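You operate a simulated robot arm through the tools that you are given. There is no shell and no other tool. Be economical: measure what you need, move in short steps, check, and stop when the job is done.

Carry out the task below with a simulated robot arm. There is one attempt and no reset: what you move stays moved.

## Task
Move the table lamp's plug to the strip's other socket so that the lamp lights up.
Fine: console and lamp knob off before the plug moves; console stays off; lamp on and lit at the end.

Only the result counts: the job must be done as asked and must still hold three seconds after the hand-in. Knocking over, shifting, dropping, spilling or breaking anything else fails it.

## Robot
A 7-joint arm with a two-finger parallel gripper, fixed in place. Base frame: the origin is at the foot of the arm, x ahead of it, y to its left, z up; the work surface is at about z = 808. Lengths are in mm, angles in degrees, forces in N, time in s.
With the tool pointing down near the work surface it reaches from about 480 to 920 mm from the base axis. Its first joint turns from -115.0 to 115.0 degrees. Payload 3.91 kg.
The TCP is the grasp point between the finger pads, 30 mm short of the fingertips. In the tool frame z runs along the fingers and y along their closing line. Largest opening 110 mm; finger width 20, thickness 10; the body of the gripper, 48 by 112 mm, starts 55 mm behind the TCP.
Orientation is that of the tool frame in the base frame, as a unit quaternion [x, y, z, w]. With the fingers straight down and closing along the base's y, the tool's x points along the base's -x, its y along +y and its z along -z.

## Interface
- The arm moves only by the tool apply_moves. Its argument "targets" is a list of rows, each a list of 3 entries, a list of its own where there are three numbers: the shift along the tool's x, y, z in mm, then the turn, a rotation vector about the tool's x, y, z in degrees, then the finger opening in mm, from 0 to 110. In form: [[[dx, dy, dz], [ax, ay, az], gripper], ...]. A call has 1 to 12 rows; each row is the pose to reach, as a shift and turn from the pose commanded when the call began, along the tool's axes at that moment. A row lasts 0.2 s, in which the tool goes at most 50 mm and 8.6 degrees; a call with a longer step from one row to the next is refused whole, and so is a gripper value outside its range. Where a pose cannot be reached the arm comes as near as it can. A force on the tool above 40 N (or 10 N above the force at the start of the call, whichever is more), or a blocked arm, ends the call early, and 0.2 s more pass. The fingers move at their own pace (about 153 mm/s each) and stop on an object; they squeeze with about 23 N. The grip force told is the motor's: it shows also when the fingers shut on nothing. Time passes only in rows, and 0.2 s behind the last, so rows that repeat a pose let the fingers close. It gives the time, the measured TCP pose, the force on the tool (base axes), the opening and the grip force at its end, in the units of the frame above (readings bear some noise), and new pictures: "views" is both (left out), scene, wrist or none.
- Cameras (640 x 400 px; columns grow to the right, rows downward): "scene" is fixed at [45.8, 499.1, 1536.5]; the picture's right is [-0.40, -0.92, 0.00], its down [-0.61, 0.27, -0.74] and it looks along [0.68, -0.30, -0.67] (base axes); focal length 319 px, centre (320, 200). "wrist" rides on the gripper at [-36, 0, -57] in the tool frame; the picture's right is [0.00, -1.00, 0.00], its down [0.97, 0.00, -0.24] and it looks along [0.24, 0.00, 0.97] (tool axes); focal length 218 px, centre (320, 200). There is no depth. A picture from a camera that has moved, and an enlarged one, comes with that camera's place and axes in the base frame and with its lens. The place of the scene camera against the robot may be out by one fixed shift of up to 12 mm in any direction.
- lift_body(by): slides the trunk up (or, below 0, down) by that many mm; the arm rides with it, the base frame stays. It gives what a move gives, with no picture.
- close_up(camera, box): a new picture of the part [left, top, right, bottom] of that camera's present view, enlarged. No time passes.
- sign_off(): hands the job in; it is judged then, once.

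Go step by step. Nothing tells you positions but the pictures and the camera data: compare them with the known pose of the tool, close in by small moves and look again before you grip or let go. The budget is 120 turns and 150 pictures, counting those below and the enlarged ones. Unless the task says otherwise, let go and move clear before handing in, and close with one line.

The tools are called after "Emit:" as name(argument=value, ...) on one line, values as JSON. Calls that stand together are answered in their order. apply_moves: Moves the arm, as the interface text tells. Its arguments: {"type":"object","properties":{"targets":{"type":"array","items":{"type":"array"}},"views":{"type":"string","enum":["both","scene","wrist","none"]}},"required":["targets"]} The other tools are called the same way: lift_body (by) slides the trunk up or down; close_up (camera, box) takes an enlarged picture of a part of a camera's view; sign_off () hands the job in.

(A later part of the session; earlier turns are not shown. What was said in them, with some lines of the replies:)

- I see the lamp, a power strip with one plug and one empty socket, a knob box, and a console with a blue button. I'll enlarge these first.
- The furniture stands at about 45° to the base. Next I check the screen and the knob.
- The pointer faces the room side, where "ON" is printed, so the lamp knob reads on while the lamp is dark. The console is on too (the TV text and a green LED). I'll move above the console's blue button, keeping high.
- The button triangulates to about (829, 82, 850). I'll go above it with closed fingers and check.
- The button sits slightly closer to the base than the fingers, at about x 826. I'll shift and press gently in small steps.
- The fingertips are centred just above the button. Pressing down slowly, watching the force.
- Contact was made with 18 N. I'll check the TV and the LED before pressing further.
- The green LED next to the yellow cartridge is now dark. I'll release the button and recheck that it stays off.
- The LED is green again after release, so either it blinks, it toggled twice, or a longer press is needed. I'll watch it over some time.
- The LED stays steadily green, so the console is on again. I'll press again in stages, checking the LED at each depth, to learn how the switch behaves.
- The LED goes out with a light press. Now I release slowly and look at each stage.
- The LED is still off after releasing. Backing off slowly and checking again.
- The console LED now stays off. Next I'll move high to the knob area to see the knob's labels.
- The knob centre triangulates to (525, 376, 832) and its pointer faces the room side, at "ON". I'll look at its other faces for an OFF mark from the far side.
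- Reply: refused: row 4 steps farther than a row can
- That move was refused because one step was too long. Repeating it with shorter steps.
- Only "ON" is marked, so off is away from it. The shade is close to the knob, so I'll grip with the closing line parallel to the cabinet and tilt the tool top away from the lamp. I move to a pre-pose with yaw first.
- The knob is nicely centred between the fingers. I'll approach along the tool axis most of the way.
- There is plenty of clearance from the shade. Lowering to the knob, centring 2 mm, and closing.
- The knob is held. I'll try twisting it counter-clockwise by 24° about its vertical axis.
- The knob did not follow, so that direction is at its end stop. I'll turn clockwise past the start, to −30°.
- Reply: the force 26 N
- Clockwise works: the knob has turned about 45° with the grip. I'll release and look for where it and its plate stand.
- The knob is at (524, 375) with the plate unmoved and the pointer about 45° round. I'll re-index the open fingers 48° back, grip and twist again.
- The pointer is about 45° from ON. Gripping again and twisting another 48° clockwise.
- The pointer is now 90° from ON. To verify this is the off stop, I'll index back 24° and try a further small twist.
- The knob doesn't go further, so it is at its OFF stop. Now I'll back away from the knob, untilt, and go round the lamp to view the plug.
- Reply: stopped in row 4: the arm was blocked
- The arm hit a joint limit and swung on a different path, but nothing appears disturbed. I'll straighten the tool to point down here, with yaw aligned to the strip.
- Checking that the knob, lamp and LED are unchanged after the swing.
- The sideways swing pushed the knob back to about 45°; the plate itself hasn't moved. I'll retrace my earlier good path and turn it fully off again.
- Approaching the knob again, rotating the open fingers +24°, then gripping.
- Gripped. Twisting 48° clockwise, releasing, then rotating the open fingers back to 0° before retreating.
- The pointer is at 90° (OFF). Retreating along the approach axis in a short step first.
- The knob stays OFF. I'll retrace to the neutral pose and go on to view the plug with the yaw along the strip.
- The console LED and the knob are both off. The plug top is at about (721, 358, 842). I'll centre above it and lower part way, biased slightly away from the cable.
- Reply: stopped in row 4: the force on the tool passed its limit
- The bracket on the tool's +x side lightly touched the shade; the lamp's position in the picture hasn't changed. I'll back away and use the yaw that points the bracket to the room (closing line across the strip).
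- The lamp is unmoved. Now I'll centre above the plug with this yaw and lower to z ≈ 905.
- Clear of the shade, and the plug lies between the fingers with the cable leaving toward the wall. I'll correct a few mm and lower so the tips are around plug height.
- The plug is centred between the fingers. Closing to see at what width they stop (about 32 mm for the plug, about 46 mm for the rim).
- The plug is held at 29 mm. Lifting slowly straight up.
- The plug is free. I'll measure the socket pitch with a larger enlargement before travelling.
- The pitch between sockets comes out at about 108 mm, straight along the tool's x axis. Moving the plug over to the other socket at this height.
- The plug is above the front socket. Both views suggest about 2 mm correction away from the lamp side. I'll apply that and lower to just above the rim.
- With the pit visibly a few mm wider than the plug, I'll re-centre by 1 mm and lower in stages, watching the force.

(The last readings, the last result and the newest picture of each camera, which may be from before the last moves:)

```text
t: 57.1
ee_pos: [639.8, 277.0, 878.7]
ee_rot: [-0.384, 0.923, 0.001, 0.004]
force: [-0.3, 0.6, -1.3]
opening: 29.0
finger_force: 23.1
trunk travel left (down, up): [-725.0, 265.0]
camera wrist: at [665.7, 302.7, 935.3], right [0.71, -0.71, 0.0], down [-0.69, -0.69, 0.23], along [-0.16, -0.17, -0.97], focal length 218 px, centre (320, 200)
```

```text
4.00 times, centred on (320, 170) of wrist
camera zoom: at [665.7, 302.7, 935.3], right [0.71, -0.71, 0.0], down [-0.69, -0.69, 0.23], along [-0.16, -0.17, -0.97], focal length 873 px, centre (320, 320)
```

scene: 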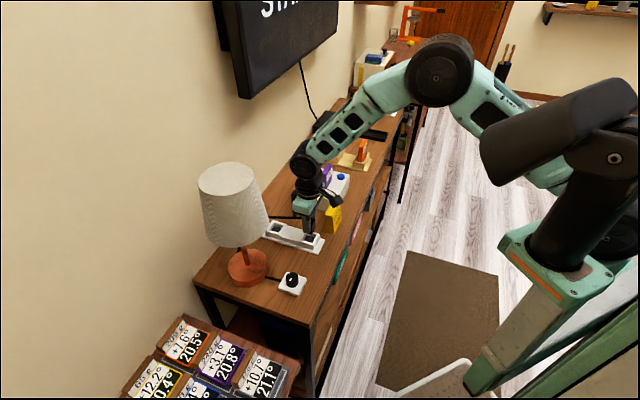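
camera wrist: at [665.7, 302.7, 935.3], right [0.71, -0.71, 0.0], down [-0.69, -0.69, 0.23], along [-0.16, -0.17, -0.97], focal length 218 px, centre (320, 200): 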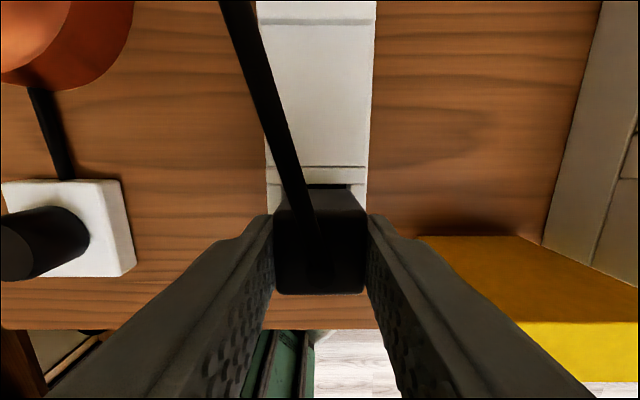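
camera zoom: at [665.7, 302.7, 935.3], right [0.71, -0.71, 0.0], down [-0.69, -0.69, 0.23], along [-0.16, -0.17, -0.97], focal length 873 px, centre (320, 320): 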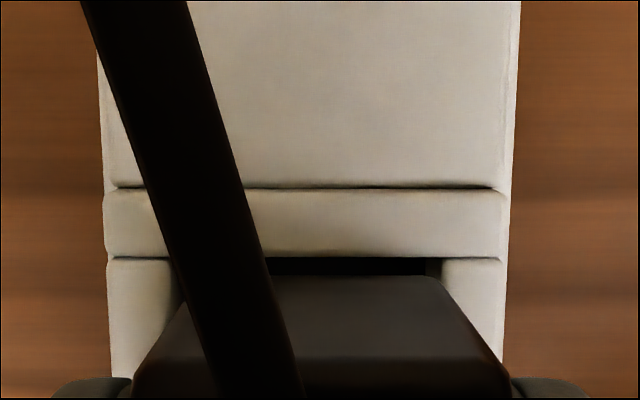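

Plug is aligned over the opening. A 0.7 mm trim and I lower it in to the same height as it had in the old socket.

Emit:
apply_moves(targets=[[[0.3, 0.7, 3], [0, 0, 0], 15], [[0.3, 0.7, 6], [0, 0, 0], 15], [[0.3, 0.7, 9], [0, 0, 0], 15], [[0.3, 0.7, 12], [0, 0, 0], 15], [[0.3, 0.7, 14], [0, 0, 0], 15], [[0.3, 0.7, 16], [0, 0, 0], 15]], views="wrist")

Emit:
close_up(camera="scene", box=[278, 215, 330, 248])

```text
t: 58.5
ee_pos: [640.5, 278.2, 862.9]
ee_rot: [-0.383, 0.924, 0.001, 0.004]
force: [-0.1, -1.1, -1.0]
opening: 29.3
finger_force: 23.3
trunk travel left (down, up): [-725.0, 265.0]
camera wrist: at [665.3, 303.6, 919.4], right [0.71, -0.71, 0.0], down [-0.69, -0.69, 0.23], along [-0.16, -0.17, -0.97], focal length 218 px, centre (320, 200)
```

wrist: 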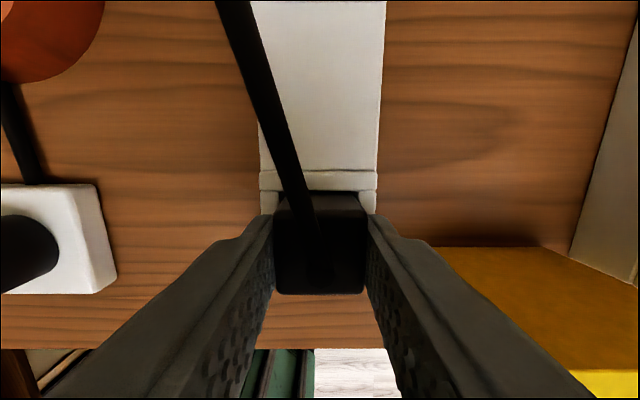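

```text
12.12 times, centred on (304, 232) of scene
camera zoom: at [45.8, 499.1, 1536.5], right [-0.4, -0.92, 0.0], down [-0.61, 0.27, -0.74], along [0.68, -0.3, -0.67], focal length 3869 px, centre (514, -182)
```

zoom: 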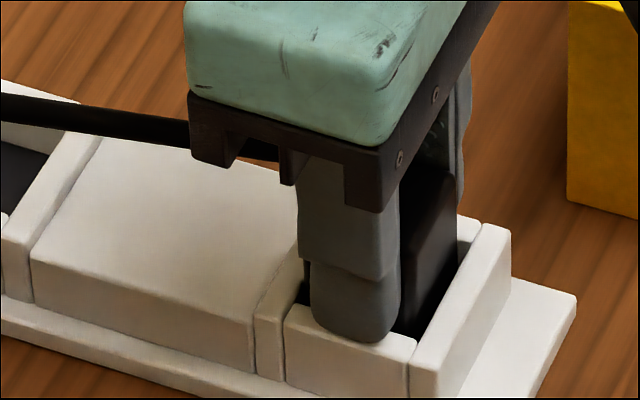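

The plug went in without resistance to the former height. Seating it with a small push.

Emit:
apply_moves(targets=[[[0, 0, 1], [0, 0, 0], 15], [[0, 0, 2], [0, 0, 0], 15], [[0, 0, 3], [0, 0, 0], 15]], views="none")

```text
t: 59.3
ee_pos: [640.0, 278.7, 862.6]
ee_rot: [-0.383, 0.924, 0.0, 0.007]
force: [-2.0, -3.4, 31.3]
opening: 29.1
finger_force: 23.2
trunk travel left (down, up): [-725.0, 265.0]
```

31 N of resistance with no travel, so it is seated. Releasing and rising.

Emit:
apply_moves(targets=[[[0, 0, -3], [0, 0, 0], 15], [[0, 0, -3], [0, 0, 0], 45], [[0, 0, -3], [0, 0, 0], 60], [[0, 0, -13], [0, 0, 0], 60], [[0, 0, -40], [0, 0, 0], 60], [[0, 0, -85], [0, 0, 0], 60]])

Emit:
close_up(camera="scene", box=[250, 190, 350, 260])

```text
t: 60.7
ee_pos: [638.5, 277.1, 945.7]
ee_rot: [-0.383, 0.924, 0.0, 0.004]
force: [0.5, 0.0, -0.1]
opening: 60.2
finger_force: 0.0
trunk travel left (down, up): [-725.0, 265.0]
camera wrist: at [664.2, 303.6, 1001.8], right [0.71, -0.71, 0.0], down [-0.69, -0.69, 0.23], along [-0.16, -0.17, -0.97], focal length 218 px, centre (320, 200)
```

scene: 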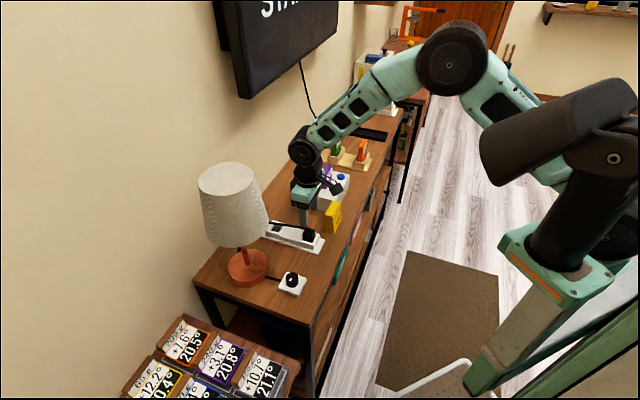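
wrist: 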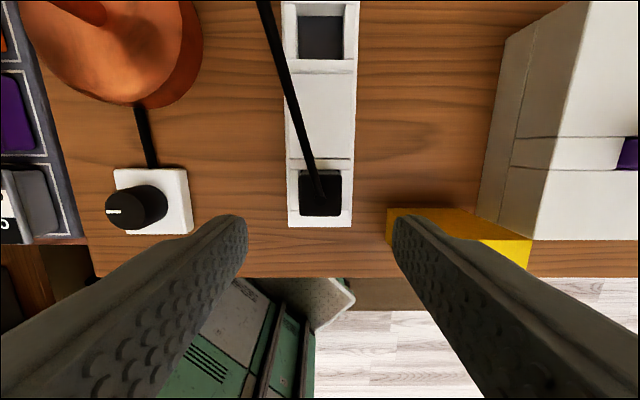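

```text
5.71 times, centred on (300, 225) of scene
camera zoom: at [45.8, 499.1, 1536.5], right [-0.4, -0.92, 0.0], down [-0.61, 0.27, -0.74], along [0.68, -0.3, -0.67], focal length 1824 px, centre (434, 57)
```

zoom: 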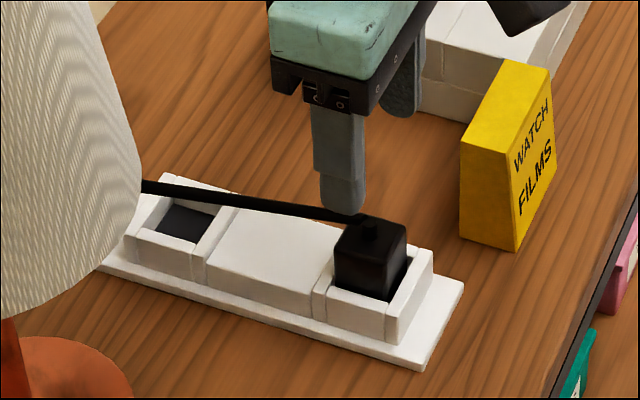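

The plug sits fully in the new socket. Now back to the knob by the safe route to turn it to ON.

Emit:
apply_moves(targets=[[[20, 0, -25], [0, 0, 0], 60], [[45, 28, -25], [0, 0, 0], 60], [[67, 57, -25], [0, 0, 0], 60], [[62, 88, -25], [0, 0, 0], 60], [[57, 119, -25], [0, 0, 0], 60], [[53, 149.5, -25], [0, 0, 0], 60]], views="none")

Emit:
apply_moves(targets=[[[0, 0, 0], [0, -8.3, 0], 60], [[0, 0, 10], [0, -16.6, 0], 60], [[0, 0, 29], [0, -25, 0], 60]], views="wrist")

```text
t: 62.1
ee_pos: [493.3, 345.1, 967.7]
ee_rot: [-0.383, 0.924, 0.001, 0.004]
force: [0.6, -0.8, 0.9]
opening: 60.0
finger_force: 0.0
trunk travel left (down, up): [-725.0, 265.0]
```

```text
t: 62.9
ee_pos: [494.9, 344.8, 938.4]
ee_rot: [-0.374, 0.901, 0.084, 0.205]
force: [0.8, 0.0, -0.4]
opening: 60.1
finger_force: 0.1
trunk travel left (down, up): [-725.0, 265.0]
camera wrist: at [501.5, 351.8, 1005.4], right [0.71, -0.71, 0.0], down [-0.69, -0.69, -0.2], along [0.14, 0.14, -0.98], focal length 218 px, centre (320, 200)
```

wrist: 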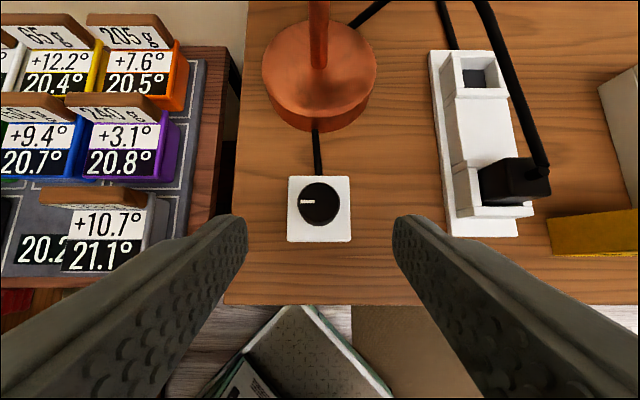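

The knob is still OFF. Approaching, pre-rotating the open fingers −24°, and gripping.

Emit:
apply_moves(targets=[[[2.5, 0.3, 31], [0, 0, 0], 60], [[5, 0.6, 61], [0, 0, 0], 60], [[7.4, 0.9, 91], [0, 0, 0], 60], [[7.2, 2.4, 91], [3.38, 0, 7.25], 60], [[6.9, 3.9, 91.2], [6.76, 0, 14.5], 60], [[6.6, 5.3, 91.4], [10.14, 0, 21.74], 60], [[6.6, 5.3, 91.4], [10.14, 0, 21.74], 15], [[6.6, 5.3, 91.4], [10.14, 0, 21.74], 15]], views="wrist")

```text
t: 64.7
ee_pos: [515.0, 371.7, 854.5]
ee_rot: [-0.178, 0.959, 0.04, 0.217]
force: [1.3, -7.0, 2.7]
opening: 33.6
finger_force: 45.4
trunk travel left (down, up): [-725.0, 265.0]
camera wrist: at [524.2, 375.4, 920.3], right [0.36, -0.93, 0.0], down [-0.91, -0.35, -0.2], along [0.19, 0.07, -0.98], focal length 218 px, centre (320, 200)
```

wrist: 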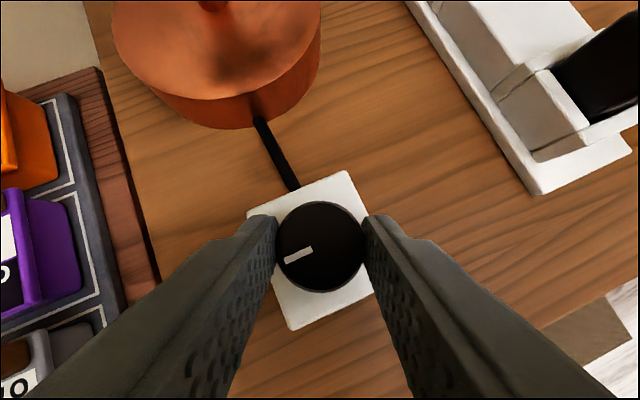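

Gripped at OFF. Twisting counter-clockwise 48°, then re-indexing back for a second twist.

Emit:
apply_moves(targets=[[[-0.1, -1.5, 0], [-3.38, 0, -7.25], 15], [[-0.4, -2.95, 0.2], [-6.76, 0, -14.5], 15], [[-0.8, -4.4, 0.4], [-10.14, 0, -21.74], 15], [[-1.5, -5.7, 0.7], [-13.5, 0, -29], 15], [[-2.3, -6.9, 1.1], [-16.9, 0, -36.2], 15], [[-3.2, -8, 1.5], [-20.3, 0, -43.5], 15], [[-3.2, -8, 1.5], [-20.3, 0, -43.5], 60], [[-3.2, -8, 1.5], [-20.3, 0, -43.5], 60]], views="wrist")

Emit:
apply_moves(targets=[[[-0.1, 1.5, 0], [3.38, 0, 7.25], 60], [[-0.4, 2.95, 0.2], [6.76, 0, 14.5], 60], [[-0.8, 4.4, 0.4], [10.14, 0, 21.74], 60], [[-1.5, 5.7, 0.7], [13.5, 0, 29], 60], [[-2.3, 6.9, 1.1], [16.9, 0, 36.2], 60], [[-3.2, 8, 1.5], [20.3, 0, 43.5], 60]], views="wrist")

```text
t: 66.5
ee_pos: [521.2, 367.6, 853.3]
ee_rot: [-0.554, 0.803, 0.122, 0.183]
force: [0.0, 0.7, -0.1]
opening: 59.9
finger_force: 0.0
trunk travel left (down, up): [-725.0, 265.0]
camera wrist: at [524.5, 375.6, 919.8], right [0.93, -0.36, 0.01], down [-0.35, -0.92, -0.2], along [0.08, 0.18, -0.98], focal length 218 px, centre (320, 200)
```

wrist: 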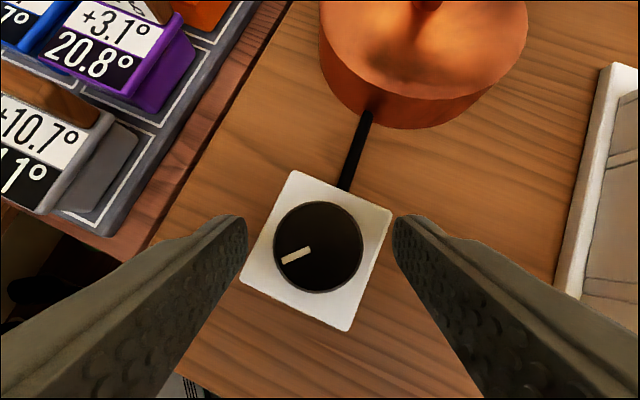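

```text
t: 67.9
ee_pos: [513.8, 372.1, 854.1]
ee_rot: [-0.177, 0.959, 0.041, 0.217]
force: [0.7, 0.5, 0.1]
opening: 60.1
finger_force: 0.1
trunk travel left (down, up): [-725.0, 265.0]
camera wrist: at [523.6, 376.1, 920.4], right [0.36, -0.93, 0.0], down [-0.91, -0.35, -0.2], along [0.19, 0.07, -0.98], focal length 218 px, centre (320, 200)
```

wrist: 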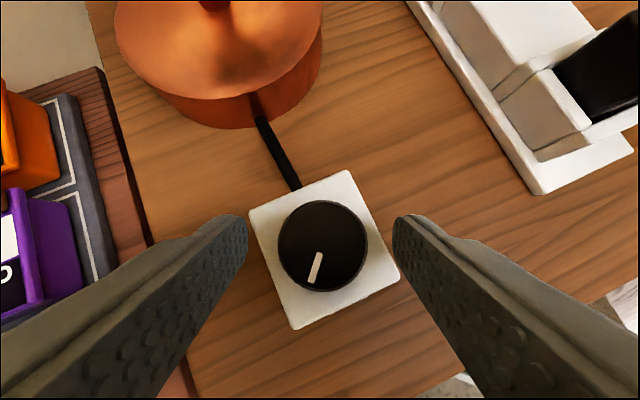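

The lamp base already looks brighter. The knob is halfway, so I'll do the second twist to reach ON, then rotate the open fingers back to 0°.

Emit:
apply_moves(targets=[[[0, 0, 0], [0, 0, 0], 15], [[0, 0, 0], [0, 0, 0], 15], [[-0.1, -1.5, 0], [-3.38, 0, -7.25], 15], [[-0.4, -2.95, 0.2], [-6.76, 0, -14.5], 15], [[-0.8, -4.4, 0.4], [-10.14, 0, -21.74], 15], [[-1.5, -5.7, 0.7], [-13.5, 0, -29], 15], [[-2.3, -6.9, 1.1], [-16.9, 0, -36.2], 15], [[-3.2, -8, 1.5], [-20.3, 0, -43.5], 15], [[-3.2, -8, 1.5], [-20.3, 0, -43.5], 60], [[-3.2, -8, 1.5], [-20.3, 0, -43.5], 60]], views="none")

Emit:
apply_moves(targets=[[[-0.1, 1.5, 0], [3.38, 0, 7.25], 60], [[-0.4, 2.95, 0.2], [6.76, 0, 14.5], 60], [[-0.8, 4.4, 0.4], [10.14, 0, 21.74], 60]], views="both")

```text
t: 70.1
ee_pos: [522.3, 366.1, 854.1]
ee_rot: [-0.554, 0.803, 0.122, 0.181]
force: [0.8, 0.2, -0.2]
opening: 60.0
finger_force: 0.1
trunk travel left (down, up): [-725.0, 265.0]
```

```text
t: 70.9
ee_pos: [516.8, 366.8, 856.6]
ee_rot: [-0.373, 0.901, 0.084, 0.204]
force: [0.5, 0.5, -0.3]
opening: 59.8
finger_force: 0.0
trunk travel left (down, up): [-725.0, 265.0]
camera wrist: at [524.3, 374.4, 920.4], right [0.71, -0.71, 0.0], down [-0.69, -0.69, -0.2], along [0.14, 0.14, -0.98], focal length 218 px, centre (320, 200)
```

scene: 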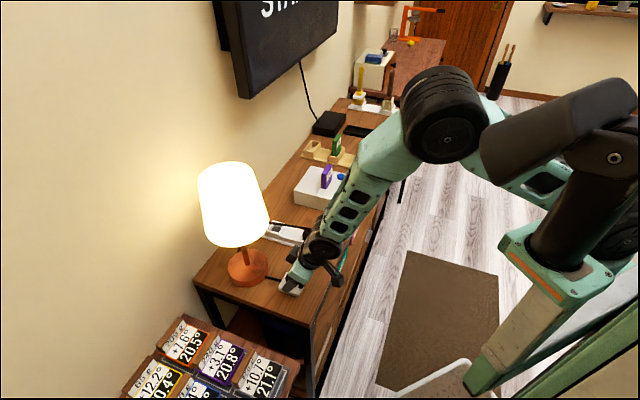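
wrist: 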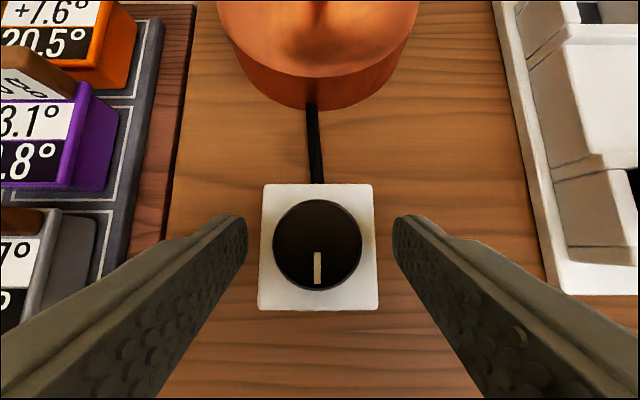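

The lamp is lit and the pointer is at ON. I'll retreat along the approach axis, untilt, and check everything.

Emit:
apply_moves(targets=[[[0, 0, -25], [0, 0, 0], 60], [[-3, 0, -50], [0, 0, 0], 60], [[-8, 0, -94], [0, 0, 0], 60]], views="none")

Emit:
apply_moves(targets=[[[0, 0, 0], [0, 8.3, 0], 60], [[0, 0, -10], [0, 16.6, 0], 60], [[0, 0, -29], [0, 25, 0], 60], [[20, -20, -50], [0, 25, 0], 60], [[20, -60, -70], [0, 25, 0], 60]], views="both")

Emit:
close_up(camera="scene", box=[310, 160, 370, 210])

Emit:
close_up(camera="scene", box=[190, 150, 370, 310])

```text
t: 71.7
ee_pos: [493.6, 346.2, 943.4]
ee_rot: [-0.375, 0.901, 0.084, 0.204]
force: [0.0, 0.2, -0.5]
opening: 60.1
finger_force: 0.1
trunk travel left (down, up): [-725.0, 265.0]
```

```text
t: 72.9
ee_pos: [501.7, 269.5, 996.7]
ee_rot: [-0.384, 0.923, 0.001, 0.003]
force: [0.5, -0.1, -0.9]
opening: 60.1
finger_force: 0.1
trunk travel left (down, up): [-725.0, 265.0]
camera wrist: at [527.3, 295.2, 1053.1], right [0.71, -0.7, 0.0], down [-0.69, -0.69, 0.23], along [-0.16, -0.17, -0.97], focal length 218 px, centre (320, 200)
```

scene: 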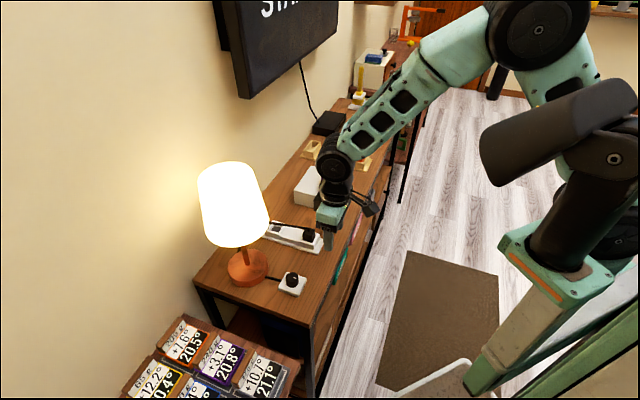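
wrist: 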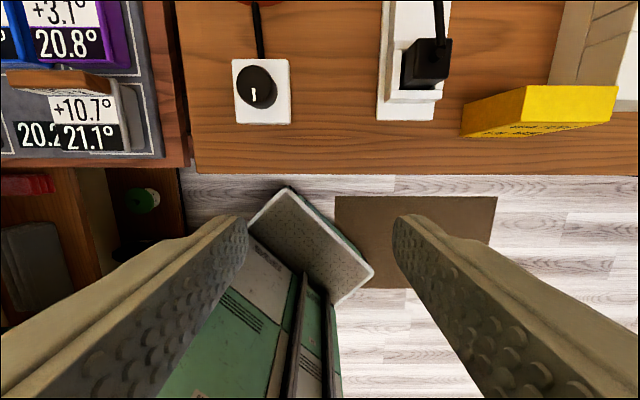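

```text
8.00 times, centred on (340, 185) of scene
camera zoom: at [45.8, 499.1, 1536.5], right [-0.4, -0.92, 0.0], down [-0.61, 0.27, -0.74], along [0.68, -0.3, -0.67], focal length 2554 px, centre (160, 320)
```

zoom: 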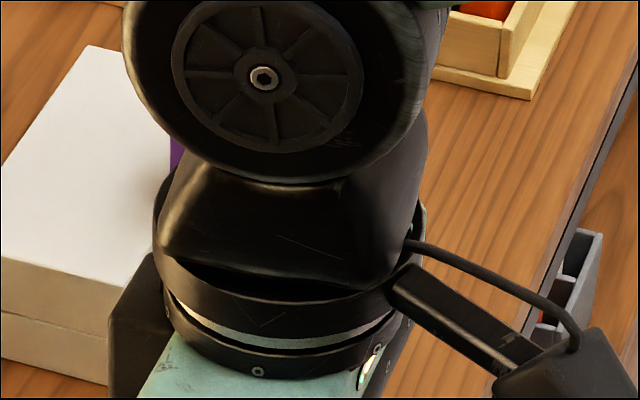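

```text
2.50 times, centred on (280, 230) of scene
camera zoom: at [45.8, 499.1, 1536.5], right [-0.4, -0.92, 0.0], down [-0.61, 0.27, -0.74], along [0.68, -0.3, -0.67], focal length 798 px, centre (420, 125)
```

zoom: 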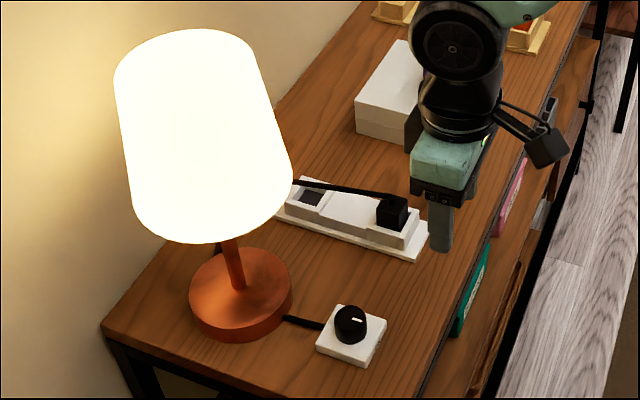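

The lamp is lit. The arm hides the console, so I'll lift clear to confirm its LED is still off.

Emit:
apply_moves(targets=[[[20, 0, -40], [0, 0, 0], 60], [[20, -30, -75], [0, 0, 0], 60], [[20, -65, -100], [0, 0, 0], 60], [[20, -100, -120], [0, 0, 0], 60], [[20, -140, -130], [0, 0, 0], 60]], views="scene")

Emit:
close_up(camera="scene", box=[310, 160, 370, 210])

```text
t: 74.1
ee_pos: [587.3, 157.0, 1129.0]
ee_rot: [-0.384, 0.924, 0.001, 0.005]
force: [0.8, 0.9, -0.2]
opening: 60.0
finger_force: 0.0
trunk travel left (down, up): [-725.0, 265.0]
```

scene: 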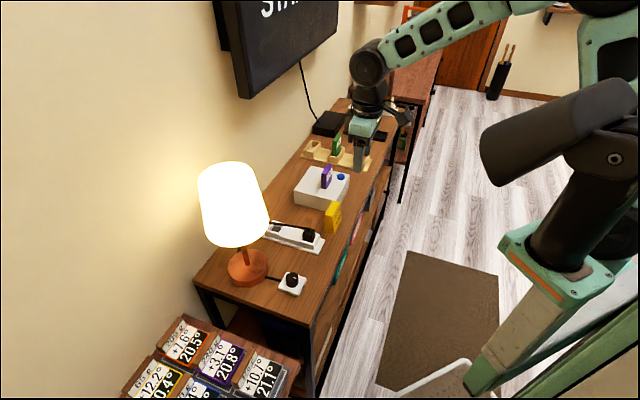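

```text
8.00 times, centred on (340, 185) of scene
camera zoom: at [45.8, 499.1, 1536.5], right [-0.4, -0.92, 0.0], down [-0.61, 0.27, -0.74], along [0.68, -0.3, -0.67], focal length 2554 px, centre (160, 320)
```

zoom: 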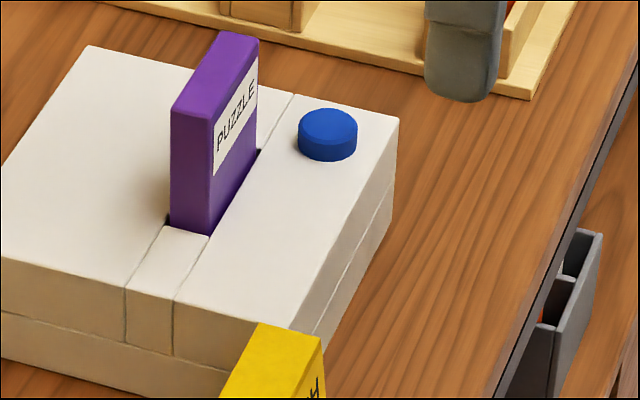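

The console LED is dark, the lamp is lit with its knob at ON, and the plug is in the other socket. Nothing else has visibly moved and the arm is clear, so I'm handing in.

Emit:
sign_off()

```text
The job is handed in.
```

The lamp's plug is now in the strip's other socket and the lamp is lit with its knob at ON; the console and knob were off before the plug moved, and the console's LED was still dark at hand-in.
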